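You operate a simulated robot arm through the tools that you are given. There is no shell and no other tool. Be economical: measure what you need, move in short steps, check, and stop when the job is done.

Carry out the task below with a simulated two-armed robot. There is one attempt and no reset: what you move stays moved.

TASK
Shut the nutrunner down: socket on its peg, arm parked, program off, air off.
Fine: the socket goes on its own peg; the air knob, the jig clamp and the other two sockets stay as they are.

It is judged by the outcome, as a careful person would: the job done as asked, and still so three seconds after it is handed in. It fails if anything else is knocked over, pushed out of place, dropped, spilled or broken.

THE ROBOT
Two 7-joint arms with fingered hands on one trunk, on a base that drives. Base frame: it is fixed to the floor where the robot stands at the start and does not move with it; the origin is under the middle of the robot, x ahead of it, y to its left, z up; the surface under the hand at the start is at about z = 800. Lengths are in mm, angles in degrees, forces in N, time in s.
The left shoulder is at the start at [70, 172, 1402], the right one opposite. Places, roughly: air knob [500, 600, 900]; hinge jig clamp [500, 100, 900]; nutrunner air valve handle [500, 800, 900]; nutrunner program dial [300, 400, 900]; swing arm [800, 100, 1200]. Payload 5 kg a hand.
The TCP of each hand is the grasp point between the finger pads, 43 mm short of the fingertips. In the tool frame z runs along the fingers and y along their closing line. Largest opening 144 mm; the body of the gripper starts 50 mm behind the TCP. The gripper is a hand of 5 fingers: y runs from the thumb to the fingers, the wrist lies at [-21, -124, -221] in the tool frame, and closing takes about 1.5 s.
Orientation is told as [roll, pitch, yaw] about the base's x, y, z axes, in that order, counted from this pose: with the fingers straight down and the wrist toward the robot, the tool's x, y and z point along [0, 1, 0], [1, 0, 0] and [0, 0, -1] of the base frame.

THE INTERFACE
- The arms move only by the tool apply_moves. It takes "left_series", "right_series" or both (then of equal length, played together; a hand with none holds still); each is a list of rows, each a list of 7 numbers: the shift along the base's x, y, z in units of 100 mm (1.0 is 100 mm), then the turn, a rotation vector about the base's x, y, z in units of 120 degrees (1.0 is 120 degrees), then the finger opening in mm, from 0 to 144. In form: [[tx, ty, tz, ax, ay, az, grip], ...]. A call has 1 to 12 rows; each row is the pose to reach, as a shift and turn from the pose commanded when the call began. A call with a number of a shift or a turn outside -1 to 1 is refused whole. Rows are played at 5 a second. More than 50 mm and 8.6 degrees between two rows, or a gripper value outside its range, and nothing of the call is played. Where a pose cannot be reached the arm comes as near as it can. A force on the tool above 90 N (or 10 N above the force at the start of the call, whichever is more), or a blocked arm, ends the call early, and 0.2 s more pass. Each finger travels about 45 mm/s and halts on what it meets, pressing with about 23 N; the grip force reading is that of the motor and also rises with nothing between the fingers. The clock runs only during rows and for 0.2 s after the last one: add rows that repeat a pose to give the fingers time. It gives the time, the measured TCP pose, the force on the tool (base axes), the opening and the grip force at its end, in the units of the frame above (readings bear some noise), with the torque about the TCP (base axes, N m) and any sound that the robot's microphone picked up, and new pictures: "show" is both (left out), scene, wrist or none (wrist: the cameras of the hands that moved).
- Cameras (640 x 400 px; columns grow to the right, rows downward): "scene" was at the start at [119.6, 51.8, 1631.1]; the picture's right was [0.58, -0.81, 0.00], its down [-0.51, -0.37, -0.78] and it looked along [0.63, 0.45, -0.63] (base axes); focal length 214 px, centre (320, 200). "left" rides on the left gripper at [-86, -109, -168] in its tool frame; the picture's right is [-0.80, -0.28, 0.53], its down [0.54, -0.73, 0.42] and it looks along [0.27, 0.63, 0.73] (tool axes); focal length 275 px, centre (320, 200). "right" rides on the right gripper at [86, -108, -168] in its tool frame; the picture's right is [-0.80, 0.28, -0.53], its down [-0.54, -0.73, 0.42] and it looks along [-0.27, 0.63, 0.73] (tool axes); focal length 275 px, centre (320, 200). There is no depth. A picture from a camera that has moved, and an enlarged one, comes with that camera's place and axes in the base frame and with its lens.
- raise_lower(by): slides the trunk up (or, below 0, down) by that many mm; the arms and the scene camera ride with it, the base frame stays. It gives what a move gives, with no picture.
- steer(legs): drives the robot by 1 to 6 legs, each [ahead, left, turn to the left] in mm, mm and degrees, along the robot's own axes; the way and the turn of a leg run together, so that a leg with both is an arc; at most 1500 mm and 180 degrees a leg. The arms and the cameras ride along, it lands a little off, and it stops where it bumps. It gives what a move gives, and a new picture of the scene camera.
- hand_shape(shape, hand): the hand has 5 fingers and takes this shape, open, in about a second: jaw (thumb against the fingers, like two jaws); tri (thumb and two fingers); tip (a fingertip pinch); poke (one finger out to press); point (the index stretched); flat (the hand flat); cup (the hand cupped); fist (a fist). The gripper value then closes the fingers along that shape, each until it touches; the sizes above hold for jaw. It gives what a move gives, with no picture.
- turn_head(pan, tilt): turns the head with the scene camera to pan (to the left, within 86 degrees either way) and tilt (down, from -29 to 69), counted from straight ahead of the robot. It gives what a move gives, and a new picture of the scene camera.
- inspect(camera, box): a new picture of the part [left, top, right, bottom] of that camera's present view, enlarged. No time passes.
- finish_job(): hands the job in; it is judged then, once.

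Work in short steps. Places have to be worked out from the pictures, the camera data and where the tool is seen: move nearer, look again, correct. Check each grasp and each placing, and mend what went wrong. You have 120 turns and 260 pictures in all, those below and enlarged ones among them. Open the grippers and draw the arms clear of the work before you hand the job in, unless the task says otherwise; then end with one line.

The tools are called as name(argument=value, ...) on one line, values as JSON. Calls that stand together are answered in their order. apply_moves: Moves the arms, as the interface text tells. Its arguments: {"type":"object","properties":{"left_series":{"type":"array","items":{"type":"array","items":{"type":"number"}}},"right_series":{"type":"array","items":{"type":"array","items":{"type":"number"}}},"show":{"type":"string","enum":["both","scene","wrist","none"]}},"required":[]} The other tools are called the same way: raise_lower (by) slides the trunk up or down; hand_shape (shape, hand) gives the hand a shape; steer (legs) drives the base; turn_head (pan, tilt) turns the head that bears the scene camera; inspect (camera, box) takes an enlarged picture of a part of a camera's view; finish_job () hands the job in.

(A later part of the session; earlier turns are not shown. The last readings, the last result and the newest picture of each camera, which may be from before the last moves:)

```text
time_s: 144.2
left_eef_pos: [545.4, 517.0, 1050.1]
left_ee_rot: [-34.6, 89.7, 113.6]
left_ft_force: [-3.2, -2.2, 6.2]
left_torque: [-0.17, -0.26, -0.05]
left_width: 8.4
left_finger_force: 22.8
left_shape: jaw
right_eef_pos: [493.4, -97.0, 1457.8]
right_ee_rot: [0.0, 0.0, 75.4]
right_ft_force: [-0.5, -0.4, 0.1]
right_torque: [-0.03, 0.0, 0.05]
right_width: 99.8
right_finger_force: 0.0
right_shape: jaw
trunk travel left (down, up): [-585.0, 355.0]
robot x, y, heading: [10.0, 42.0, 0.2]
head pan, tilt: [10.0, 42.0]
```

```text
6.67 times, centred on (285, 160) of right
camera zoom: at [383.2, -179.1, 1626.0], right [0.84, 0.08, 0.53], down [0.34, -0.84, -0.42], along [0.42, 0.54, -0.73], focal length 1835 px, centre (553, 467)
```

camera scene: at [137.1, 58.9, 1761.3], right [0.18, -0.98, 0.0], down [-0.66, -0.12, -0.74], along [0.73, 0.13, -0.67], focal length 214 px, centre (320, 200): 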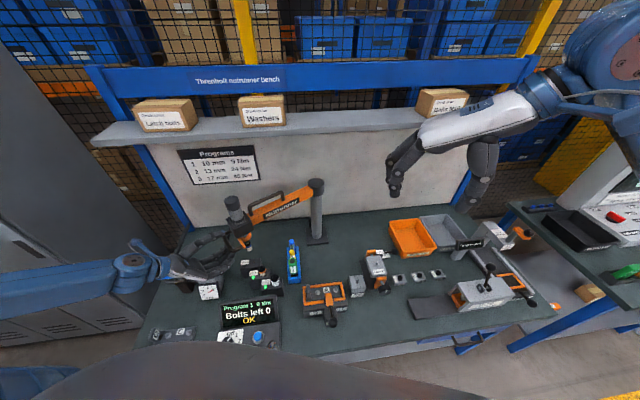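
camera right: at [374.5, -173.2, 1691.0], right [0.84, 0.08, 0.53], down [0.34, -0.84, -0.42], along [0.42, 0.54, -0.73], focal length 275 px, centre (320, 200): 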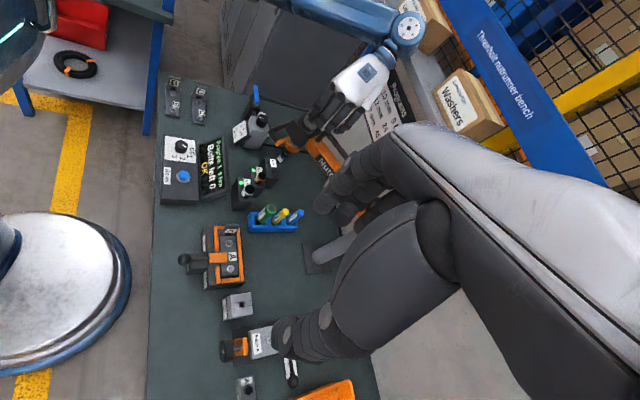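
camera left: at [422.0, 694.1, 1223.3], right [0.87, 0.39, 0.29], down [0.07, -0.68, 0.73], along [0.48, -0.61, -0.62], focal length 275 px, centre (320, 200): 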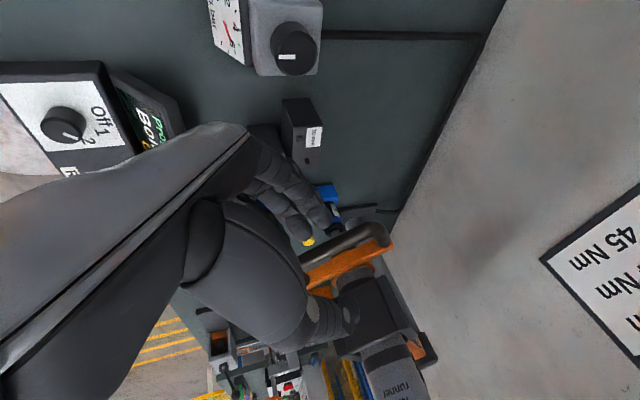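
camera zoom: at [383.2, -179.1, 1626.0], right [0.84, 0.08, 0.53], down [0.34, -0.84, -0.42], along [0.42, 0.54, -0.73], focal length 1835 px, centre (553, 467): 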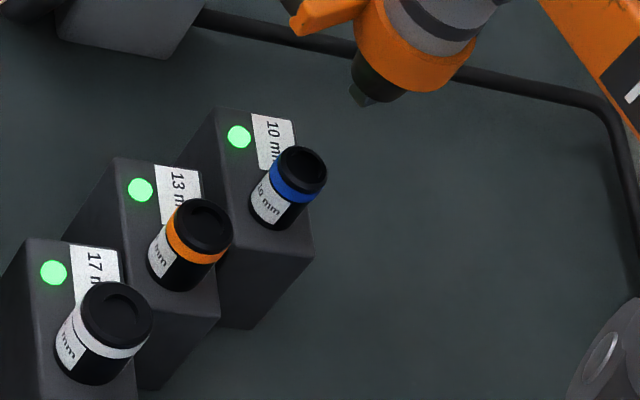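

The socket stands on its own peg with a green lamp and the spindle is free. I raise the tool fully, release the handle and retreat the left hand.

raise_lower(by=48)

apply_moves(left_series=[[0, 0, 0, 0, 0, 0, 25], [0, 0, 0, 0, 0, 0, 50], [0, 0, 0, 0, 0, 0, 70], [0, 0, 0, 0, 0, 0, 70], [-0.3, 0.17, 0, 0, 0, 0, 70], [-0.6, 0.35, 0, 0, 0, 0, 70], [-0.95, 0.55, 0, 0, 0, 0, 70]], show="scene")

inspect(camera="scene", box=[160, 170, 320, 300])

```text
time_s: 145.1
left_eef_pos: [546.1, 518.5, 1097.5]
left_ee_rot: [-10.2, 89.6, 137.7]
left_ft_force: [2.0, -3.8, -8.1]
left_torque: [0.24, 0.15, -0.07]
left_width: 8.5
left_finger_force: 22.7
left_shape: jaw
right_eef_pos: [495.7, -94.9, 1505.8]
right_ee_rot: [0.2, 0.2, 75.3]
right_ft_force: [-0.5, 0.1, -0.4]
right_torque: [-0.04, -0.02, 0.0]
right_width: 99.6
right_finger_force: 0.1
right_shape: jaw
trunk travel left (down, up): [-633.0, 307.0]
robot x, y, heading: [12.8, 40.5, 0.1]
head pan, tilt: [10.0, 42.0]
```

```text
time_s: 146.7
left_eef_pos: [449.3, 572.8, 1098.7]
left_ee_rot: [-42.3, 89.7, 105.5]
left_ft_force: [0.1, -0.4, 0.6]
left_torque: [0.01, 0.02, 0.0]
left_width: 69.8
left_finger_force: 0.1
left_shape: jaw
right_eef_pos: [492.3, -95.4, 1507.3]
right_ee_rot: [-0.1, 0.1, 75.3]
right_ft_force: [0.2, -0.4, 1.5]
right_torque: [0.01, -0.02, 0.0]
right_width: 99.5
right_finger_force: 0.0
right_shape: jaw
trunk travel left (down, up): [-633.0, 307.0]
robot x, y, heading: [10.8, 39.5, 0.3]
head pan, tilt: [10.0, 42.0]
camera scene: at [140.5, 57.3, 1760.0], right [0.18, -0.98, 0.0], down [-0.66, -0.12, -0.74], along [0.73, 0.13, -0.67], focal length 214 px, centre (320, 200)
```

scene: 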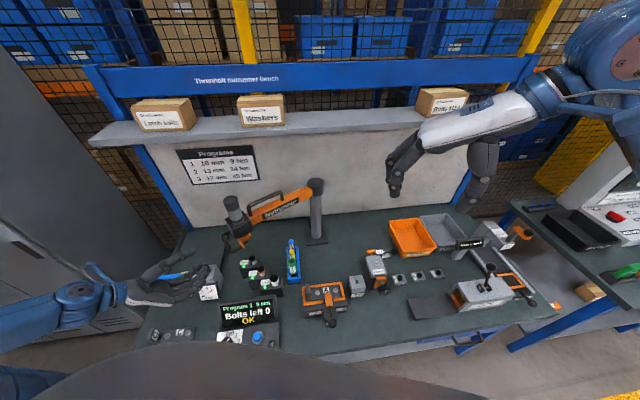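

```text
3.08 times, centred on (240, 235) of scene
camera zoom: at [140.5, 57.3, 1760.0], right [0.18, -0.98, 0.0], down [-0.66, -0.12, -0.74], along [0.73, 0.13, -0.67], focal length 660 px, centre (566, 92)
```

zoom: 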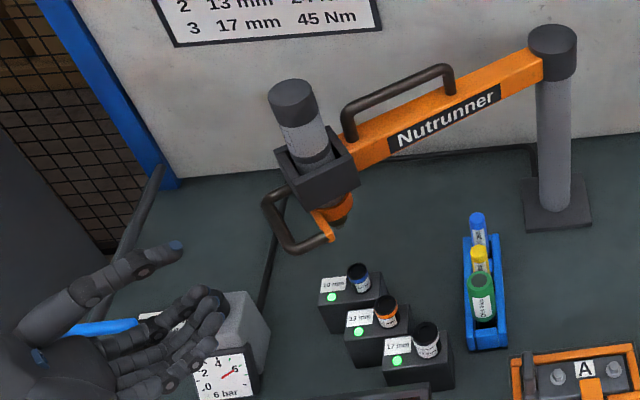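

All three sockets are on their pegs. Now park the arm: I'll use the right hand, fingers down, to swing it back by the motor. I drive left 160 mm and bring the right hand over, un-yawing it.

steer(legs=[[0, 160, 0]])

apply_moves(right_series=[[0.06, 0.18, 0, 0, 0, -0.066, 144], [0.12, 0.36, 0, 0, 0, -0.132, 144], [0.18, 0.54, 0, 0, 0, -0.198, 144], [0.24, 0.72, 0, 0, 0, -0.264, 144], [0.3, 0.9, 0, 0, 0, -0.33, 144]], show="none")

apply_moves(right_series=[[0.1, 0.19, 0, 0, 0, -0.066, 144], [0.2, 0.38, 0, 0, 0, -0.132, 144], [0.3, 0.57, 0, 0, 0, -0.198, 144], [0.4, 0.76, 0, 0, 0, -0.264, 144], [0.5, 0.96, 0, 0, 0, -0.337, 144]], show="none")

apply_moves(right_series=[[0.1, 0.33, -0.3, 0, 0, 0, 144], [0.2, 0.66, -0.6, 0, 0, 0, 144], [0.3, 0.98, -0.9, 0, 0, 0, 144]], show="scene")

```text
time_s: 148.1
left_eef_pos: [450.0, 730.5, 1101.2]
left_ee_rot: [-34.8, 89.5, 113.1]
left_ft_force: [-0.3, -0.2, -0.4]
left_torque: [0.02, 0.05, 0.05]
left_width: 69.6
left_finger_force: 0.0
left_shape: jaw
right_eef_pos: [493.6, 59.7, 1505.4]
right_ee_rot: [0.0, 0.0, 75.4]
right_ft_force: [-1.0, -0.6, -0.7]
right_torque: [0.06, -0.02, 0.02]
right_width: 99.5
right_finger_force: 0.0
right_shape: jaw
trunk travel left (down, up): [-633.0, 307.0]
robot x, y, heading: [7.7, 198.3, 0.1]
head pan, tilt: [10.0, 42.0]
camera scene: at [141.2, 212.4, 1759.9], right [0.18, -0.98, 0.0], down [-0.66, -0.12, -0.74], along [0.73, 0.13, -0.67], focal length 214 px, centre (320, 200)
```

scene: 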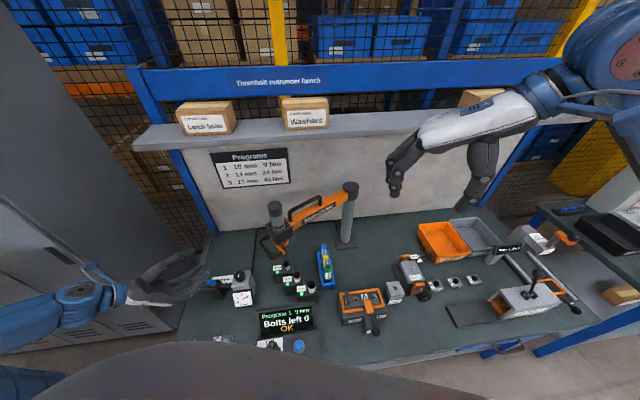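

```text
time_s: 149.3
left_eef_pos: [449.9, 732.8, 1098.0]
left_ee_rot: [-16.0, 89.7, 132.0]
left_ft_force: [0.2, 0.4, 0.0]
left_torque: [0.01, 0.0, 0.01]
left_width: 69.5
left_finger_force: 0.1
left_shape: jaw
right_eef_pos: [523.6, 154.2, 1504.8]
right_ee_rot: [0.0, 0.2, 35.6]
right_ft_force: [0.7, 0.1, 0.0]
right_torque: [0.01, -0.02, -0.01]
right_width: 143.7
right_finger_force: 0.0
right_shape: jaw
trunk travel left (down, up): [-633.0, 307.0]
robot x, y, heading: [8.7, 199.0, 0.5]
head pan, tilt: [10.0, 42.0]
```

```text
refused: row 5 steps farther than a row can; nothing moved
```

```text
time_s: 150.1
left_eef_pos: [448.7, 733.0, 1099.3]
left_ee_rot: [-14.3, 89.7, 133.7]
left_ft_force: [0.3, 0.8, 0.4]
left_torque: [0.02, -0.01, -0.03]
left_width: 69.5
left_finger_force: 0.2
left_shape: jaw
right_eef_pos: [555.5, 252.6, 1414.7]
right_ee_rot: [-0.1, 0.2, 35.7]
right_ft_force: [-0.1, 0.5, -1.0]
right_torque: [-0.03, 0.04, -0.01]
right_width: 143.8
right_finger_force: 0.1
right_shape: jaw
trunk travel left (down, up): [-633.0, 307.0]
robot x, y, heading: [12.0, 200.5, 0.6]
head pan, tilt: [10.0, 42.0]
camera scene: at [142.3, 217.9, 1759.8], right [0.18, -0.98, 0.0], down [-0.66, -0.12, -0.74], along [0.73, 0.13, -0.67], focal length 214 px, centre (320, 200)
```

scene: 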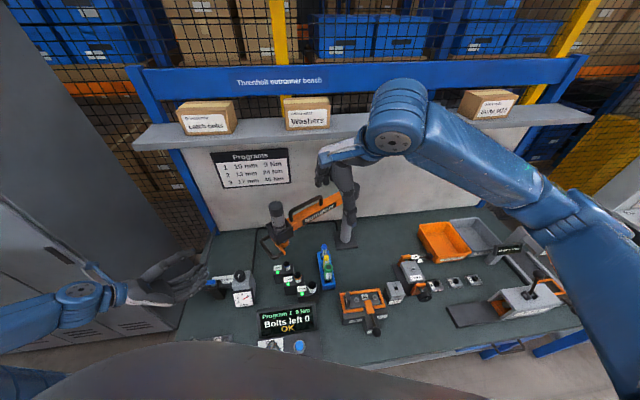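

Motor top is at about (610, 445). I bring the right hand above it.

apply_moves(right_series=[[0.1, 0.32, -0.1, 0, 0, -0.05, 144], [0.2, 0.64, -0.2, 0, 0, -0.1, 144], [0.29, 0.97, -0.3, 0, 0, -0.15, 144]], show="none")

apply_moves(right_series=[[0.1, 0.32, -0.1, 0, 0, -0.05, 144], [0.2, 0.64, -0.2, 0, 0, -0.1, 144], [0.28, 0.96, -0.33, 0, 0, -0.147, 144]], show="wrist")

inspect(camera="scene", box=[230, 140, 340, 260])

```text
time_s: 150.9
left_eef_pos: [450.4, 733.3, 1098.1]
left_ee_rot: [-16.9, 89.7, 131.3]
left_ft_force: [0.0, 1.2, -0.7]
left_torque: [-0.06, -0.04, -0.02]
left_width: 69.6
left_finger_force: 0.1
left_shape: jaw
right_eef_pos: [584.0, 350.5, 1385.8]
right_ee_rot: [-0.1, 0.2, 17.5]
right_ft_force: [0.5, 0.1, 1.1]
right_torque: [-0.01, 0.0, 0.03]
right_width: 143.8
right_finger_force: 0.1
right_shape: jaw
trunk travel left (down, up): [-633.0, 307.0]
robot x, y, heading: [10.4, 197.3, 0.3]
head pan, tilt: [10.0, 42.0]
```

```text
time_s: 151.7
left_eef_pos: [449.6, 732.0, 1099.1]
left_ee_rot: [-21.3, 89.7, 126.7]
left_ft_force: [0.4, 0.0, -0.6]
left_torque: [0.0, -0.04, -0.02]
left_width: 69.7
left_finger_force: 0.1
left_shape: jaw
right_eef_pos: [609.6, 444.1, 1354.9]
right_ee_rot: [-0.1, 0.2, -0.2]
right_ft_force: [-0.4, 0.3, 0.4]
right_torque: [0.0, 0.01, 0.01]
right_width: 143.9
right_finger_force: 0.1
right_shape: jaw
trunk travel left (down, up): [-633.0, 307.0]
robot x, y, heading: [9.7, 201.2, 0.1]
head pan, tilt: [10.0, 42.0]
camera right: at [502.4, 530.4, 1520.6], right [0.28, -0.8, 0.53], down [-0.73, -0.54, -0.42], along [0.62, -0.27, -0.73], focal length 275 px, centre (320, 200)
```

right: 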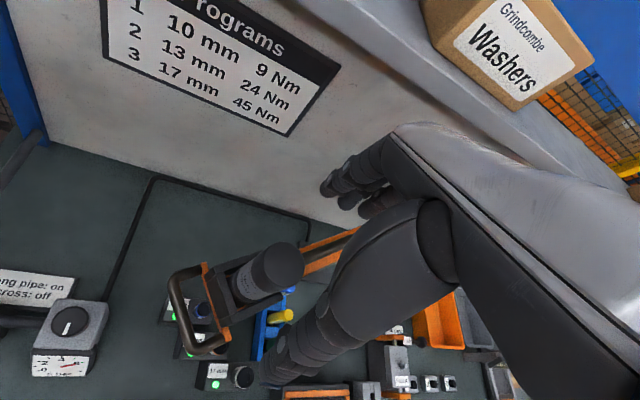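

```text
3.33 times, centred on (285, 200) of scene
camera zoom: at [140.9, 217.6, 1759.9], right [0.18, -0.98, 0.0], down [-0.66, -0.12, -0.74], along [0.73, 0.13, -0.67], focal length 715 px, centre (437, 200)
```

zoom: 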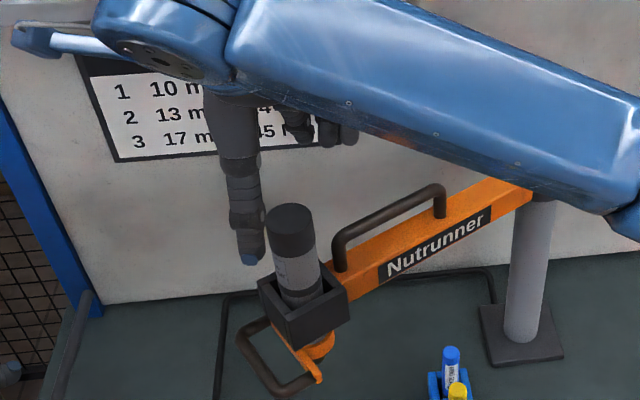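

The motor is under the open right hand. I descend and close on the cap.

apply_moves(right_series=[[0, 0.08, -0.3, 0, 0, 0, 144], [0, 0.1, -0.65, 0, 0, 0, 144], [0, 0.1, -0.96, 0, 0, 0, 144], [0, 0.1, -0.96, 0, 0, 0, 110], [0, 0.1, -0.96, 0, 0, 0, 80], [0, 0.1, -0.96, 0, 0, 0, 50], [0, 0.1, -0.96, 0, 0, 0, 25], [0, 0.1, -0.96, 0, 0, 0, 20], [0, 0.1, -0.96, 0, 0, 0, 20], [0, 0.1, -0.96, 0, 0, 0, 20]], show="none")

inspect(camera="scene", box=[230, 140, 340, 260])

```text
time_s: 153.9
left_eef_pos: [448.9, 733.0, 1098.2]
left_ee_rot: [-18.9, 89.7, 129.0]
left_ft_force: [0.7, -0.3, 0.1]
left_torque: [-0.03, 0.0, 0.02]
left_width: 69.4
left_finger_force: 0.2
left_shape: jaw
right_eef_pos: [610.8, 455.6, 1255.4]
right_ee_rot: [-0.2, 0.2, 0.2]
right_ft_force: [0.5, 2.1, -0.5]
right_torque: [0.06, -0.11, 0.08]
right_width: 36.0
right_finger_force: 23.0
right_shape: jaw
trunk travel left (down, up): [-633.0, 307.0]
robot x, y, heading: [6.6, 200.4, 0.3]
head pan, tilt: [10.0, 42.0]
```

```text
3.33 times, centred on (285, 200) of scene
camera zoom: at [141.7, 217.5, 1759.8], right [0.18, -0.98, 0.0], down [-0.66, -0.12, -0.74], along [0.73, 0.13, -0.67], focal length 715 px, centre (437, 200)
```

zoom: 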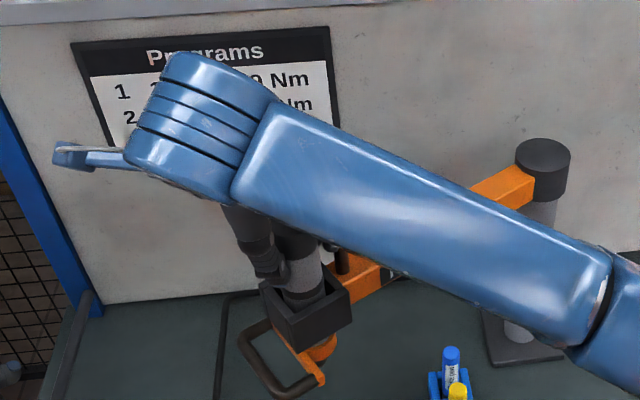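

Gripped with no residual force. Following the circle through the TCP (centre (893.6, 209), radius 375), I swing back with yaw tracking.

apply_moves(right_series=[[-0.12, -0.15, 0, 0, 0, 0.025, 20], [-0.243, -0.309, 0, 0, 0, 0.05, 20], [-0.451, -0.641, 0, 0, 0, 0.1, 20], [-0.624, -0.994, 0, 0, 0, 0.15, 20]], show="none")

apply_moves(right_series=[[-0.135, -0.369, 0, 0, 0, 0.05, 20], [-0.231, -0.75, 0, 0, 0, 0.1, 20], [-0.27, -0.989, 0, 0, 0, 0.1308, 20]], show="scene")

```text
time_s: 154.9
left_eef_pos: [447.4, 728.9, 1100.5]
left_ee_rot: [-43.6, 89.7, 104.5]
left_ft_force: [0.1, -0.6, 0.0]
left_torque: [0.03, 0.02, 0.09]
left_width: 69.3
left_finger_force: 0.1
left_shape: jaw
right_eef_pos: [547.1, 352.7, 1256.4]
right_ee_rot: [0.0, 0.0, 18.1]
right_ft_force: [-3.0, 0.1, -0.1]
right_torque: [0.1, 0.06, 0.09]
right_width: 35.7
right_finger_force: 22.7
right_shape: jaw
trunk travel left (down, up): [-633.0, 307.0]
robot x, y, heading: [7.0, 197.8, 0.5]
head pan, tilt: [10.0, 42.0]
```

```text
time_s: 155.7
left_eef_pos: [449.8, 731.5, 1098.2]
left_ee_rot: [-26.0, 89.7, 122.0]
left_ft_force: [0.1, 0.1, 0.3]
left_torque: [0.07, 0.0, 0.04]
left_width: 69.8
left_finger_force: 0.1
left_shape: jaw
right_eef_pos: [520.6, 255.0, 1256.9]
right_ee_rot: [0.0, 0.2, 34.0]
right_ft_force: [-0.3, -0.2, -1.5]
right_torque: [0.08, -0.04, 0.02]
right_width: 35.5
right_finger_force: 22.8
right_shape: jaw
trunk travel left (down, up): [-633.0, 307.0]
robot x, y, heading: [9.1, 200.9, 0.3]
head pan, tilt: [10.0, 42.0]
camera scene: at [141.3, 215.7, 1759.8], right [0.18, -0.98, 0.0], down [-0.66, -0.12, -0.74], along [0.73, 0.13, -0.67], focal length 214 px, centre (320, 200)
```

scene: 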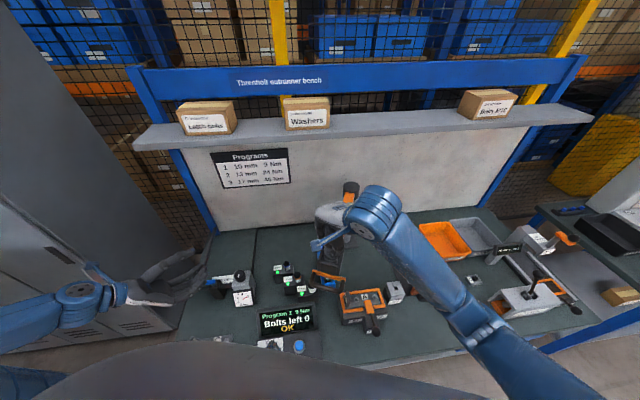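

Forces are near zero and the arm follows. I continue the swing.

apply_moves(right_series=[[-0.03, -0.391, 0, 0, 0, 0.05, 20], [-0.019, -0.784, 0, 0, 0, 0.1, 20], [0.004, -0.992, 0, 0, 0, 0.1267, 20]], show="none")

apply_moves(right_series=[[0.073, -0.386, 0, 0, 0, 0.05, 20], [0.187, -0.762, 0, 0, 0, 0.1, 20], [0.279, -0.993, 0, 0, 0, 0.1317, 20]], show="none")

apply_moves(right_series=[[0.176, -0.351, 0, 0, 0, 0.05, 20], [0.387, -0.682, 0, 0, 0, 0.1, 20], [0.632, -0.989, 0, 0, 0, 0.15, 20]], show="scene")

```text
time_s: 156.5
left_eef_pos: [449.4, 732.6, 1098.7]
left_ee_rot: [-25.3, 89.6, 122.7]
left_ft_force: [0.1, 0.1, -0.3]
left_torque: [0.01, -0.02, -0.02]
left_width: 69.6
left_finger_force: 0.1
left_shape: jaw
right_eef_pos: [522.4, 156.6, 1256.2]
right_ee_rot: [0.0, 0.2, 49.1]
right_ft_force: [-1.5, -1.6, -5.0]
right_torque: [-0.02, 0.05, 0.04]
right_width: 35.3
right_finger_force: 23.0
right_shape: jaw
trunk travel left (down, up): [-633.0, 307.0]
robot x, y, heading: [8.5, 201.3, 0.2]
head pan, tilt: [10.0, 42.0]
```

```text
time_s: 157.3
left_eef_pos: [449.7, 732.9, 1097.3]
left_ee_rot: [-17.0, 89.7, 131.2]
left_ft_force: [-0.6, 0.5, 0.0]
left_torque: [0.02, 0.0, -0.01]
left_width: 69.5
left_finger_force: 0.0
left_shape: jaw
right_eef_pos: [549.7, 60.2, 1257.8]
right_ee_rot: [0.2, 0.2, 65.1]
right_ft_force: [1.4, 4.3, -13.5]
right_torque: [0.16, -0.1, 0.09]
right_width: 34.6
right_finger_force: 23.1
right_shape: jaw
trunk travel left (down, up): [-633.0, 307.0]
robot x, y, heading: [6.1, 201.6, 0.5]
head pan, tilt: [10.0, 42.0]
```

```text
time_s: 158.1
left_eef_pos: [451.3, 734.0, 1097.2]
left_ee_rot: [-10.4, 89.8, 137.8]
left_ft_force: [0.1, 0.7, -0.1]
left_torque: [0.02, 0.0, -0.01]
left_width: 69.5
left_finger_force: 0.1
left_shape: jaw
right_eef_pos: [612.6, -40.2, 1257.4]
right_ee_rot: [0.0, 0.1, 82.8]
right_ft_force: [3.5, 6.5, -3.4]
right_torque: [0.27, -0.2, 0.05]
right_width: 34.7
right_finger_force: 23.5
right_shape: jaw
trunk travel left (down, up): [-633.0, 307.0]
robot x, y, heading: [10.1, 201.1, 0.5]
head pan, tilt: [10.0, 42.0]
camera scene: at [143.3, 218.1, 1759.8], right [0.18, -0.98, 0.0], down [-0.66, -0.12, -0.74], along [0.73, 0.13, -0.67], focal length 214 px, centre (320, 200)
```

scene: 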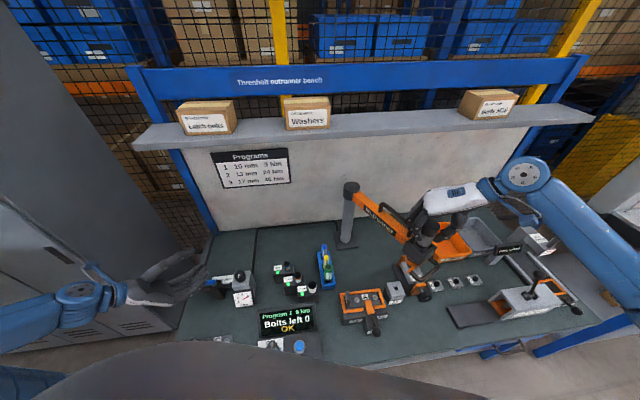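

apply_moves(right_series=[[0.276, -0.28, 0, 0, 0, 0.05, 20], [0.58, -0.529, 0, 0, 0, 0.1, 20], [0.907, -0.745, 0, 0, 0, 0.15, 20]], show="none")

apply_moves(right_series=[[0.349, -0.181, 0, 0, 0, 0.05, 20], [0.715, -0.324, 0, 0, 0, 0.1, 20], [0.966, -0.398, 0, 0, 0, 0.1333, 20]], show="scene")

inspect(camera="scene", box=[380, 180, 500, 300])

```text
time_s: 158.9
left_eef_pos: [451.1, 733.6, 1097.3]
left_ee_rot: [-5.6, 89.7, 142.4]
left_ft_force: [0.0, 0.6, -0.4]
left_torque: [0.02, -0.01, 0.02]
left_width: 69.9
left_finger_force: 0.1
left_shape: jaw
right_eef_pos: [705.0, -113.4, 1255.6]
right_ee_rot: [0.0, 0.1, 101.0]
right_ft_force: [2.9, 7.7, 3.8]
right_torque: [0.48, -0.04, 0.02]
right_width: 35.3
right_finger_force: 23.3
right_shape: jaw
trunk travel left (down, up): [-633.0, 307.0]
robot x, y, heading: [8.1, 201.0, 0.4]
head pan, tilt: [10.0, 42.0]
```

```text
time_s: 159.7
left_eef_pos: [449.9, 734.7, 1095.5]
left_ee_rot: [-0.2, 89.7, 147.9]
left_ft_force: [-0.3, 0.7, -0.6]
left_torque: [-0.01, -0.03, -0.01]
left_width: 69.7
left_finger_force: 0.1
left_shape: jaw
right_eef_pos: [800.8, -152.4, 1255.9]
right_ee_rot: [0.1, 0.1, 117.0]
right_ft_force: [5.3, 16.6, 4.1]
right_torque: [0.84, -0.11, -0.15]
right_width: 35.7
right_finger_force: 23.0
right_shape: jaw
trunk travel left (down, up): [-633.0, 307.0]
robot x, y, heading: [9.1, 200.6, 0.6]
head pan, tilt: [10.0, 42.0]
camera scene: at [142.1, 220.7, 1759.7], right [0.18, -0.98, 0.0], down [-0.66, -0.12, -0.74], along [0.73, 0.13, -0.67], focal length 214 px, centre (320, 200)
```

scene: 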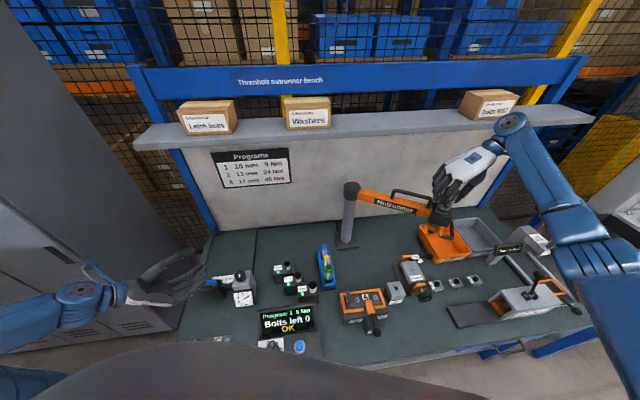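

```text
3.33 times, centred on (440, 240) of scene
camera zoom: at [142.1, 220.7, 1759.7], right [0.18, -0.98, 0.0], down [-0.66, -0.12, -0.74], along [0.73, 0.13, -0.67], focal length 715 px, centre (-80, 67)
```

zoom: 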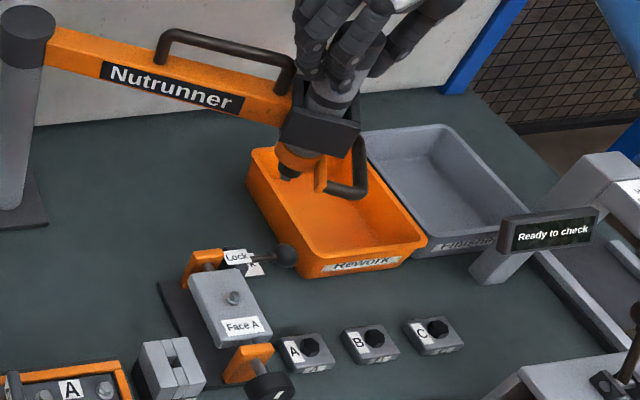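

The spindle is now at about (822, -148), over the "Arm park" label (centre about (825, -140)). I relax the radial force, open and lift off, then check where the arm rests.

apply_moves(right_series=[[0, 0.03, 0, 0, 0, 0, 20], [0, 0.03, 0, 0, 0, 0, 45], [0, 0.03, 0, 0, 0, 0, 80], [0, 0.03, 0, 0, 0, 0, 120], [0, 0.03, 0, 0, 0, 0, 144], [0, 0.03, 0, 0, 0, 0, 144], [0, 0.03, 0.45, 0, 0, 0, 144], [0, 0.03, 0.95, 0, 0, 0, 144]], show="none")

inspect(camera="scene", box=[380, 180, 500, 300])

```text
time_s: 161.5
left_eef_pos: [447.9, 733.3, 1098.7]
left_ee_rot: [-29.9, 89.6, 118.1]
left_ft_force: [-0.7, 0.4, -0.1]
left_torque: [-0.01, -0.05, -0.04]
left_width: 69.5
left_finger_force: 0.2
left_shape: jaw
right_eef_pos: [798.6, -150.7, 1351.8]
right_ee_rot: [0.0, 0.3, 116.8]
right_ft_force: [-0.6, 0.5, -0.6]
right_torque: [-0.03, -0.04, 0.0]
right_width: 143.5
right_finger_force: 0.2
right_shape: jaw
trunk travel left (down, up): [-633.0, 307.0]
robot x, y, heading: [7.9, 198.3, 0.3]
head pan, tilt: [10.0, 42.0]
```

```text
3.33 times, centred on (440, 240) of scene
camera zoom: at [139.3, 218.1, 1759.9], right [0.18, -0.98, 0.0], down [-0.66, -0.12, -0.74], along [0.73, 0.13, -0.67], focal length 715 px, centre (-80, 67)
```

zoom: 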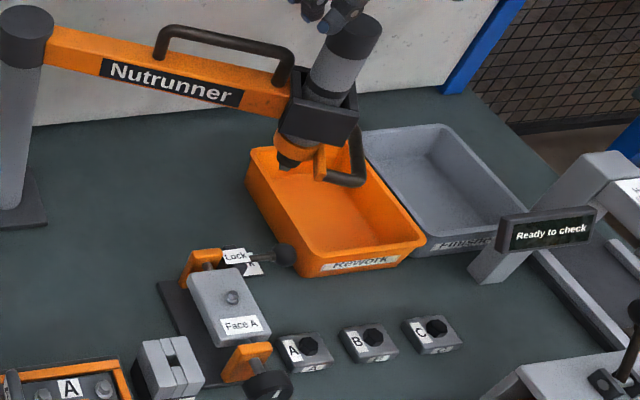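

I take a look from the right wrist camera, which is looking back at the tool from above, to compare spindle and label.

inspect(camera="right", box=[0, 0, 640, 400])

```text
1.00 times, centred on (320, 200) of right (not enlarged: the box is as wide or as high as the picture)
camera zoom: at [769.8, -286.2, 1519.4], right [0.58, 0.61, 0.53], down [0.81, -0.4, -0.42], along [-0.04, 0.68, -0.73], focal length 275 px, centre (320, 200)
```

zoom: 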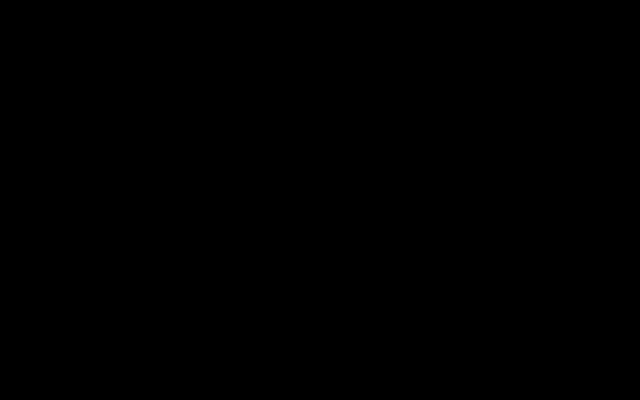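

That pose blinds the camera. I back the right hand off and un-yaw it, to view label and tool from the front-right.

apply_moves(right_series=[[0, 0, 0.2, 0, 0, -0.068, 144], [-0.1, -0.1, 0.2, 0, 0, -0.136, 144], [-0.2, -0.2, 0.2, 0, 0, -0.204, 144], [-0.3, -0.3, 0.2, 0, 0, -0.272, 144], [-0.4, -0.4, 0.2, 0, 0, -0.34, 144], [-0.5, -0.5, 0.1, 0, 0, -0.408, 144], [-0.6, -0.6, 0, 0, 0, -0.476, 144], [-0.7, -0.7, 0, 0, 0, -0.544, 144], [-0.8, -0.8, 0, 0, 0, -0.612, 144], [-0.9, -0.8, 0, 0, 0, -0.68, 144], [-0.9, -0.8, 0, 0, 0, -0.748, 144], [-0.9, -0.8, 0, 0, 0, -0.81, 144]], show="none")

inspect(camera="right", box=[0, 0, 640, 400])

```text
time_s: 164.1
left_eef_pos: [449.5, 730.7, 1099.1]
left_ee_rot: [-25.8, 89.7, 122.2]
left_ft_force: [-0.5, -0.8, -0.6]
left_torque: [0.03, -0.01, 0.01]
left_width: 69.7
left_finger_force: 0.2
left_shape: jaw
right_eef_pos: [709.9, -232.2, 1352.2]
right_ee_rot: [-0.1, 0.2, 19.5]
right_ft_force: [0.5, 0.2, 0.1]
right_torque: [0.0, -0.01, -0.01]
right_width: 143.5
right_finger_force: 0.1
right_shape: jaw
trunk travel left (down, up): [-633.0, 307.0]
robot x, y, heading: [6.9, 196.6, 0.3]
head pan, tilt: [10.0, 42.0]
```

```text
1.00 times, centred on (320, 200) of right (not enlarged: the box is as wide or as high as the picture)
camera zoom: at [579.1, -188.0, 1519.9], right [0.54, -0.66, 0.53], down [-0.5, -0.75, -0.42], along [0.68, -0.04, -0.73], focal length 275 px, centre (320, 200)
```

zoom: 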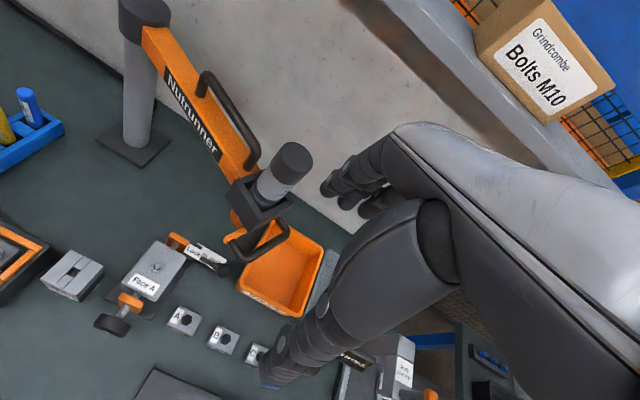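

inspect(camera="right", box=[90, 60, 340, 310])

```text
1.60 times, centred on (215, 185) of right
camera zoom: at [579.1, -188.0, 1519.9], right [0.54, -0.66, 0.53], down [-0.5, -0.75, -0.42], along [0.68, -0.04, -0.73], focal length 440 px, centre (488, 224)
```

zoom: 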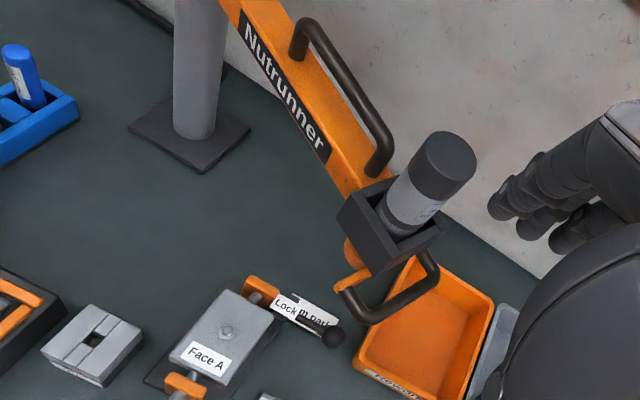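

Averaging both views, the spindle sits over the park label to within a degree or two, so the arm is parked. Next is the program dial. I return the left hand to fingers-down in stages, pull the right hand back and reposition the base.

apply_moves(left_series=[[0, 0, 0.15, 0, 0, -0.0625, 70], [0, 0, 0.3, 0, 0, -0.125, 70], [0, 0, 0.45, 0, 0, -0.1875, 70], [0, 0, 0.6, 0, 0, -0.25, 70], [0, 0, 0.75, 0, 0, -0.3125, 70], [0, 0, 0.9, 0, 0, -0.375, 70], [0, 0, 1.0, 0, 0, -0.4375, 70], [0, 0, 1.0, 0, 0, -0.5, 70]], right_series=[[-0.12, 0, 0.1, 0, 0, 0, 100], [-0.24, 0, 0.2, 0, 0, 0, 100], [-0.36, 0, 0.3, 0, 0, 0, 100], [-0.48, 0, 0.4, 0, 0, 0, 100], [-0.6, 0, 0.5, 0, 0, 0, 100], [-0.72, 0, 0.6, 0, 0, 0, 100], [-0.84, 0, 0.7, 0, 0, 0, 100], [-0.96, 0, 0.8, 0, 0, 0, 100]], show="none")

apply_moves(left_series=[[0, -0.05, 0, 0.036, -0.036, -0.036, 70], [0, -0.1, 0, 0.072, -0.072, -0.072, 70], [0, -0.15, 0, 0.108, -0.108, -0.108, 70], [0, -0.2, 0, 0.144, -0.144, -0.144, 70], [0, -0.25, 0, 0.18, -0.18, -0.18, 70], [0, -0.3, 0, 0.217, -0.217, -0.217, 70], [0, -0.35, 0, 0.253, -0.253, -0.253, 70], [0, -0.4, 0, 0.289, -0.289, -0.289, 70]], show="none")

apply_moves(left_series=[[0, -0.1, 0, 0.036, -0.036, -0.036, 100], [0, -0.2, 0, 0.072, -0.072, -0.072, 100], [0, -0.3, 0, 0.108, -0.108, -0.108, 100], [0, -0.4, 0, 0.144, -0.144, -0.144, 100], [0, -0.5, 0, 0.18, -0.18, -0.18, 100], [0, -0.6, 0, 0.217, -0.217, -0.217, 100], [0, -0.7, 0, 0.253, -0.253, -0.253, 100], [0, -0.8, 0, 0.289, -0.289, -0.289, 100]], show="none")

steer(legs=[[-150, 40, 0]])

inspect(camera="left", box=[0, 0, 640, 400])

```text
time_s: 165.9
left_eef_pos: [448.6, 732.8, 1200.0]
left_ee_rot: [-23.0, 89.6, 65.1]
left_ft_force: [0.6, 0.4, -0.4]
left_torque: [-0.04, 0.0, 0.01]
left_width: 69.6
left_finger_force: 0.1
left_shape: jaw
right_eef_pos: [616.1, -231.9, 1432.0]
right_ee_rot: [0.2, 0.1, 19.7]
right_ft_force: [-0.4, 0.7, 0.9]
right_torque: [-0.05, 0.04, -0.02]
right_width: 100.2
right_finger_force: 0.1
right_shape: jaw
trunk travel left (down, up): [-633.0, 307.0]
robot x, y, heading: [9.6, 198.0, 0.7]
head pan, tilt: [10.0, 42.0]
```

```text
time_s: 167.7
left_eef_pos: [449.7, 690.4, 1199.9]
left_ee_rot: [-24.6, 41.3, 26.5]
left_ft_force: [0.0, -0.6, -0.1]
left_torque: [0.05, -0.01, 0.02]
left_width: 69.4
left_finger_force: 0.2
left_shape: jaw
right_eef_pos: [614.7, -234.3, 1430.3]
right_ee_rot: [0.0, 0.1, 19.6]
right_ft_force: [-0.3, -0.1, -0.4]
right_torque: [-0.01, 0.02, 0.01]
right_width: 100.4
right_finger_force: 0.0
right_shape: jaw
trunk travel left (down, up): [-633.0, 307.0]
robot x, y, heading: [11.0, 195.6, 0.0]
head pan, tilt: [10.0, 42.0]
```

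```text
time_s: 169.5
left_eef_pos: [470.4, 626.4, 1190.8]
left_ee_rot: [2.0, -0.4, -0.3]
left_ft_force: [0.6, -0.2, -0.5]
left_torque: [-0.06, 0.0, -0.01]
left_width: 99.4
left_finger_force: 0.1
left_shape: jaw
left hand out of reach, approached as far as the arm can: row 7, 8
right_eef_pos: [613.7, -232.9, 1431.5]
right_ee_rot: [0.0, 0.2, 19.6]
right_ft_force: [-0.5, 0.8, -0.5]
right_torque: [-0.01, 0.05, 0.02]
right_width: 100.5
right_finger_force: 0.1
right_shape: jaw
trunk travel left (down, up): [-633.0, 307.0]
robot x, y, heading: [9.1, 199.0, 0.6]
head pan, tilt: [10.0, 42.0]
```

```text
time_s: 170.9
left_eef_pos: [320.3, 665.6, 1189.5]
left_ee_rot: [2.0, -0.2, -0.3]
left_ft_force: [0.5, 0.4, 1.2]
left_torque: [0.01, 0.04, -0.02]
left_width: 99.6
left_finger_force: 0.1
left_shape: jaw
right_eef_pos: [466.4, -195.5, 1429.2]
right_ee_rot: [0.2, 0.4, 19.6]
right_ft_force: [0.7, -0.2, -0.7]
right_torque: [0.04, 0.09, 0.0]
right_width: 100.3
right_finger_force: 0.1
right_shape: jaw
trunk travel left (down, up): [-633.0, 307.0]
robot x, y, heading: [-142.0, 238.2, 0.2]
head pan, tilt: [10.0, 42.0]
camera scene: at [-5.8, 254.3, 1759.5], right [0.18, -0.98, 0.0], down [-0.66, -0.12, -0.74], along [0.73, 0.13, -0.67], focal length 214 px, centre (320, 200)
```

scene: 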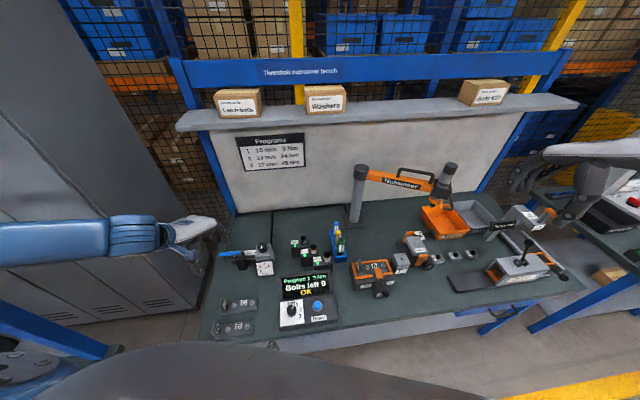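

```text
1.00 times, centred on (320, 200) of left (not enlarged: the box is as wide or as high as the picture)
camera zoom: at [211.5, 574.7, 1354.5], right [-0.29, -0.78, -0.56], down [-0.72, 0.56, -0.41], along [0.63, 0.29, -0.72], focal length 275 px, centre (320, 200)
```

zoom: 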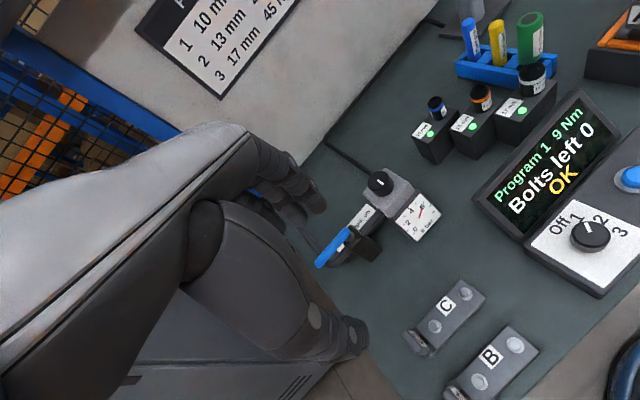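

I have a clear view; the dial is at (306, 423), pointing at 1 with Off about 40° counter-clockwise of it. I bring the left hand over it in tri shape, yawed -90° so the pinch runs parallel to the display.

hand_shape(hand="left", shape="tri")

apply_moves(left_series=[[0, -0.15, -0.05, 0, 0, -0.067, 75], [0, -0.3, -0.1, 0, 0, -0.133, 75], [0, -0.45, -0.15, 0, 0, -0.2, 75], [0, -0.6, -0.2, 0, 0, -0.267, 75], [0, -0.75, -0.25, 0, 0, -0.333, 75], [0, -0.9, -0.3, 0, 0, -0.4, 75]], show="none")

apply_moves(left_series=[[0, -0.15, -0.05, 0, 0, -0.06, 75], [0, -0.3, -0.1, 0, 0, -0.12, 75], [0, -0.45, -0.2, 0, 0, -0.18, 75], [0, -0.6, -0.3, 0, 0, -0.24, 75], [0, -0.75, -0.4, 0, 0, -0.3, 75], [0, -0.9, -0.5, 0, 0, -0.35, 75]], show="none")

apply_moves(left_series=[[0.01, -0.2, -0.3, 0, 0, 0, 75], [0.02, -0.4, -0.6, 0, 0, 0, 75], [0.03, -0.6, -0.8, 0, 0, 0, 75]], show="both")

turn_head(pan=25, tilt=55)

```text
time_s: 171.8
left_eef_pos: [317.0, 665.0, 1190.5]
left_ee_rot: [1.8, -0.4, -0.3]
left_ft_force: [-0.9, 0.3, 0.7]
left_torque: [0.01, -0.01, -0.02]
left_width: 144.0
left_finger_force: 0.0
left_shape: tri
right_eef_pos: [461.0, -194.9, 1432.5]
right_ee_rot: [0.0, 0.1, 19.7]
right_ft_force: [0.1, 0.2, -0.6]
right_torque: [0.01, -0.05, -0.02]
right_width: 100.4
right_finger_force: 0.1
right_shape: jaw
trunk travel left (down, up): [-633.0, 307.0]
robot x, y, heading: [-141.5, 235.7, 0.4]
head pan, tilt: [10.0, 42.0]
```

```text
time_s: 173.2
left_eef_pos: [319.8, 575.4, 1160.5]
left_ee_rot: [1.8, -0.4, -48.4]
left_ft_force: [0.2, -0.3, 0.2]
left_torque: [0.01, 0.01, -0.01]
left_width: 75.3
left_finger_force: 0.0
left_shape: tri
right_eef_pos: [463.3, -194.1, 1431.3]
right_ee_rot: [0.1, 0.2, 19.6]
right_ft_force: [0.7, 0.4, -0.3]
right_torque: [-0.01, 0.01, -0.03]
right_width: 100.4
right_finger_force: 0.0
right_shape: jaw
trunk travel left (down, up): [-633.0, 307.0]
robot x, y, heading: [-143.0, 236.9, 0.4]
head pan, tilt: [10.0, 42.0]
```

```text
time_s: 174.6
left_eef_pos: [317.6, 486.8, 1109.8]
left_ee_rot: [1.9, -0.3, -90.3]
left_ft_force: [-0.1, 0.4, -0.3]
left_torque: [0.0, 0.01, -0.02]
left_width: 75.3
left_finger_force: 0.0
left_shape: tri
right_eef_pos: [462.5, -193.1, 1431.5]
right_ee_rot: [0.1, 0.2, 19.7]
right_ft_force: [0.3, 0.6, -1.4]
right_torque: [-0.01, -0.03, 0.0]
right_width: 100.2
right_finger_force: 0.0
right_shape: jaw
trunk travel left (down, up): [-633.0, 307.0]
robot x, y, heading: [-138.4, 240.9, 0.1]
head pan, tilt: [10.0, 42.0]
```

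```text
time_s: 175.4
left_eef_pos: [322.4, 425.3, 1029.3]
left_ee_rot: [1.9, -0.3, -90.3]
left_ft_force: [0.5, -0.8, 1.2]
left_torque: [0.02, -0.01, -0.01]
left_width: 75.2
left_finger_force: 0.0
left_shape: tri
right_eef_pos: [462.2, -195.1, 1429.3]
right_ee_rot: [0.0, 0.2, 19.6]
right_ft_force: [-0.4, -0.3, 0.4]
right_torque: [0.02, 0.0, 0.0]
right_width: 100.2
right_finger_force: 0.1
right_shape: jaw
trunk travel left (down, up): [-633.0, 307.0]
robot x, y, heading: [-138.4, 233.3, 0.3]
head pan, tilt: [10.0, 42.0]
camera scene: at [-9.1, 254.5, 1759.9], right [0.18, -0.98, 0.0], down [-0.66, -0.12, -0.74], along [0.73, 0.13, -0.67], focal length 214 px, centre (320, 200)
camera left: at [232.0, 536.2, 1194.1], right [-0.78, 0.28, -0.56], down [0.56, 0.72, -0.41], along [0.29, -0.63, -0.72], focal length 275 px, centre (320, 200)
```

scene: 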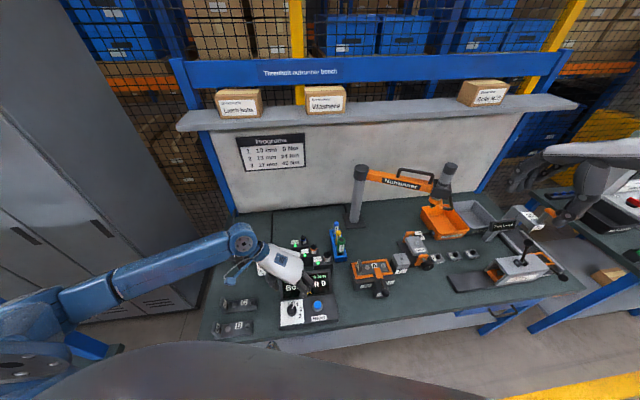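
left: 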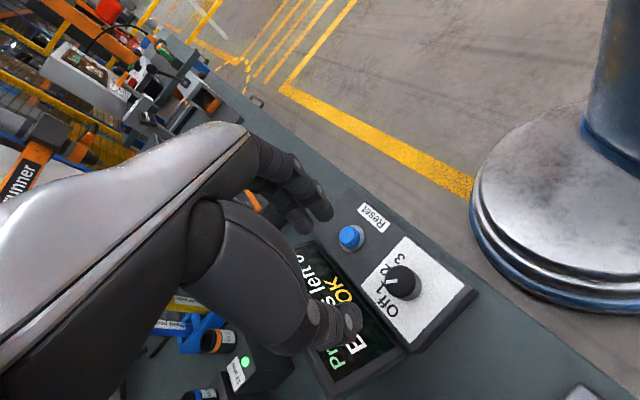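

```text
time_s: 176.2
left_eef_pos: [322.4, 426.0, 1030.7]
left_ee_rot: [2.0, -0.4, -90.2]
left_ft_force: [-0.8, 0.3, 0.2]
left_torque: [0.01, 0.05, 0.0]
left_width: 75.3
left_finger_force: 0.0
left_shape: tri
right_eef_pos: [462.7, -194.0, 1431.0]
right_ee_rot: [0.0, 0.2, 19.6]
right_ft_force: [0.0, -0.6, 0.1]
right_torque: [0.0, 0.01, -0.01]
right_width: 100.3
right_finger_force: 0.0
right_shape: jaw
trunk travel left (down, up): [-633.0, 307.0]
robot x, y, heading: [-139.6, 236.5, 0.3]
head pan, tilt: [25.0, 55.0]
camera scene: at [-26.7, 271.0, 1742.2], right [0.43, -0.9, 0.0], down [-0.74, -0.35, -0.57], along [0.52, 0.25, -0.82], focal length 214 px, centre (320, 200)
```

scene: 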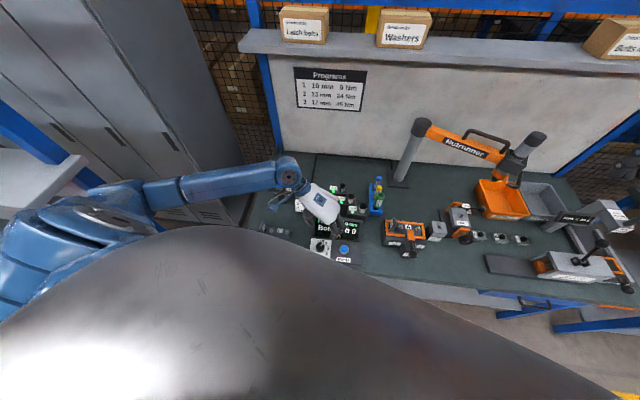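

The dial is at about (300, 432, 876). I descend over it with the pinch centred, in two steps.

apply_moves(left_series=[[-0.05, 0.06, -0.3, 0, 0, 0, 75], [-0.05, 0.06, -0.6, 0, 0, 0, 75], [-0.05, 0.06, -0.9, 0, 0, 0, 75]], show="wrist")

inspect(camera="left", box=[260, 180, 460, 360])

inspect(camera="scene", box=[280, 180, 380, 280])

```text
time_s: 177.0
left_eef_pos: [316.9, 429.6, 939.8]
left_ee_rot: [1.9, -0.4, -90.3]
left_ft_force: [-0.4, -0.4, 0.5]
left_torque: [-0.01, 0.0, -0.02]
left_width: 74.9
left_finger_force: 0.0
left_shape: tri
right_eef_pos: [464.0, -195.6, 1431.2]
right_ee_rot: [0.0, 0.1, 19.6]
right_ft_force: [1.0, -0.4, -0.2]
right_torque: [0.0, 0.01, -0.02]
right_width: 100.1
right_finger_force: 0.1
right_shape: jaw
trunk travel left (down, up): [-633.0, 307.0]
robot x, y, heading: [-140.8, 239.0, 0.0]
head pan, tilt: [25.0, 55.0]
camera left: at [225.9, 541.7, 1104.6], right [-0.78, 0.28, -0.56], down [0.56, 0.72, -0.41], along [0.29, -0.63, -0.72], focal length 275 px, centre (320, 200)
```

left: 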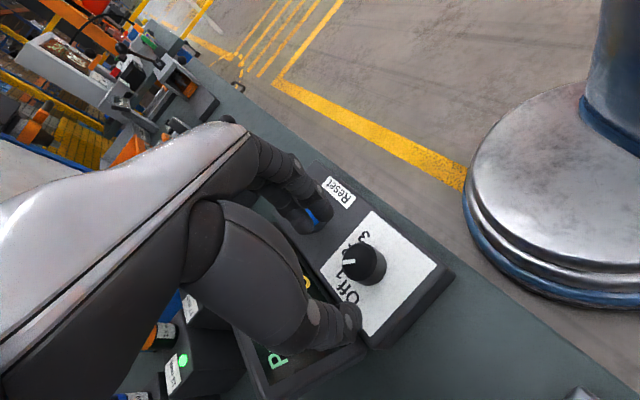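

```text
2.22 times, centred on (360, 270) of left
camera zoom: at [225.9, 541.7, 1104.6], right [-0.78, 0.28, -0.56], down [0.56, 0.72, -0.41], along [0.29, -0.63, -0.72], focal length 612 px, centre (231, 44)
```

zoom: 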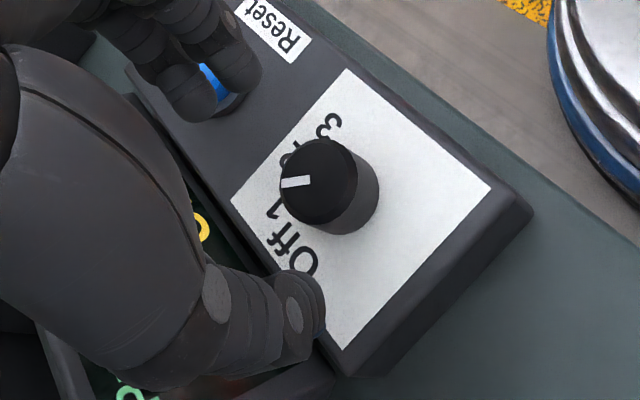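

```text
refused: no pictures are left
```

The picture budget is used up, so from here I work from measured geometry and forces. Combining all rays puts the dial at (308, 424.5), top z about 856; the tri pinch is centred on the TCP. I centre over it and descend gently.

apply_moves(left_series=[[-0.05, -0.03, 0, 0, 0, 0, 75], [-0.09, -0.05, -0.15, 0, 0, 0, 75], [-0.09, -0.05, -0.3, 0, 0, 0, 75], [-0.09, -0.05, -0.42, 0, 0, 0, 75], [-0.09, -0.05, -0.5, 0, 0, 0, 75], [-0.09, -0.05, -0.56, 0, 0, 0, 75]], show="none")

```text
time_s: 178.4
left_eef_pos: [306.3, 424.4, 885.2]
left_ee_rot: [1.9, -0.3, -90.4]
left_ft_force: [0.2, 0.4, -0.6]
left_torque: [0.02, -0.02, 0.01]
left_width: 75.2
left_finger_force: 0.2
left_shape: tri
right_eef_pos: [463.4, -195.4, 1432.0]
right_ee_rot: [-0.1, 0.2, 19.6]
right_ft_force: [0.5, -0.6, -0.7]
right_torque: [0.0, 0.01, 0.03]
right_width: 100.1
right_finger_force: 0.0
right_shape: jaw
trunk travel left (down, up): [-633.0, 307.0]
robot x, y, heading: [-143.7, 235.6, 0.4]
head pan, tilt: [25.0, 55.0]
no pictures are left
```

No contact yet. I close and see whether the fingers stop on the knob.

apply_moves(left_series=[[0, 0, 0, 0, 0, 0, 55], [0, 0, 0, 0, 0, 0, 40], [0, 0, 0, 0, 0, 0, 25], [0, 0, 0, 0, 0, 0, 10], [0, 0, 0, 0, 0, 0, 0], [0, 0, 0, 0, 0, 0, 0], [0, 0, 0, 0, 0, 0, 0], [0, 0, 0, 0, 0, 0, 0], [0, 0, 0, 0, 0, 0, 0]], show="none")

```text
time_s: 180.4
left_eef_pos: [307.3, 427.8, 885.5]
left_ee_rot: [1.9, -0.2, -90.3]
left_ft_force: [-0.4, 2.6, -3.4]
left_torque: [0.05, 0.01, 0.02]
left_width: 29.2
left_finger_force: 23.2
left_shape: tri
right_eef_pos: [462.5, -194.3, 1430.8]
right_ee_rot: [0.0, 0.3, 19.6]
right_ft_force: [0.6, -0.4, 0.4]
right_torque: [0.01, 0.02, 0.02]
right_width: 100.5
right_finger_force: 0.1
right_shape: jaw
trunk travel left (down, up): [-633.0, 307.0]
robot x, y, heading: [-142.0, 240.4, 0.3]
head pan, tilt: [25.0, 55.0]
no pictures are left
```

The fingers stopped at 29 mm with full grip, so the knob is held. I turn it 45° counter-clockwise (1 → Off), watching torque and sound.

apply_moves(left_series=[[0, 0, 0, 0, 0, 0.0625, 0], [0, 0, 0, 0, 0, 0.125, 0], [0, 0, 0, 0, 0, 0.1875, 0], [0, 0, 0, 0, 0, 0.25, 0], [0, 0, 0, 0, 0, 0.3125, 0], [0, 0, 0, 0, 0, 0.375, 0], [0, 0, 0, 0, 0, 0.375, 0]], show="none")

```text
time_s: 182.0
left_eef_pos: [306.0, 425.0, 885.5]
left_ee_rot: [1.9, -0.3, -45.2]
left_ft_force: [-6.4, 1.0, 5.8]
left_torque: [0.03, 0.28, -0.12]
left_width: 29.0
left_finger_force: 22.8
left_shape: tri
right_eef_pos: [462.0, -194.4, 1431.3]
right_ee_rot: [-0.1, 0.2, 19.6]
right_ft_force: [1.7, 0.3, -0.4]
right_torque: [0.01, 0.03, 0.01]
right_width: 100.1
right_finger_force: 0.1
right_shape: jaw
trunk travel left (down, up): [-633.0, 307.0]
robot x, y, heading: [-143.0, 239.1, 0.2]
head pan, tilt: [25.0, 55.0]
no pictures are left
```

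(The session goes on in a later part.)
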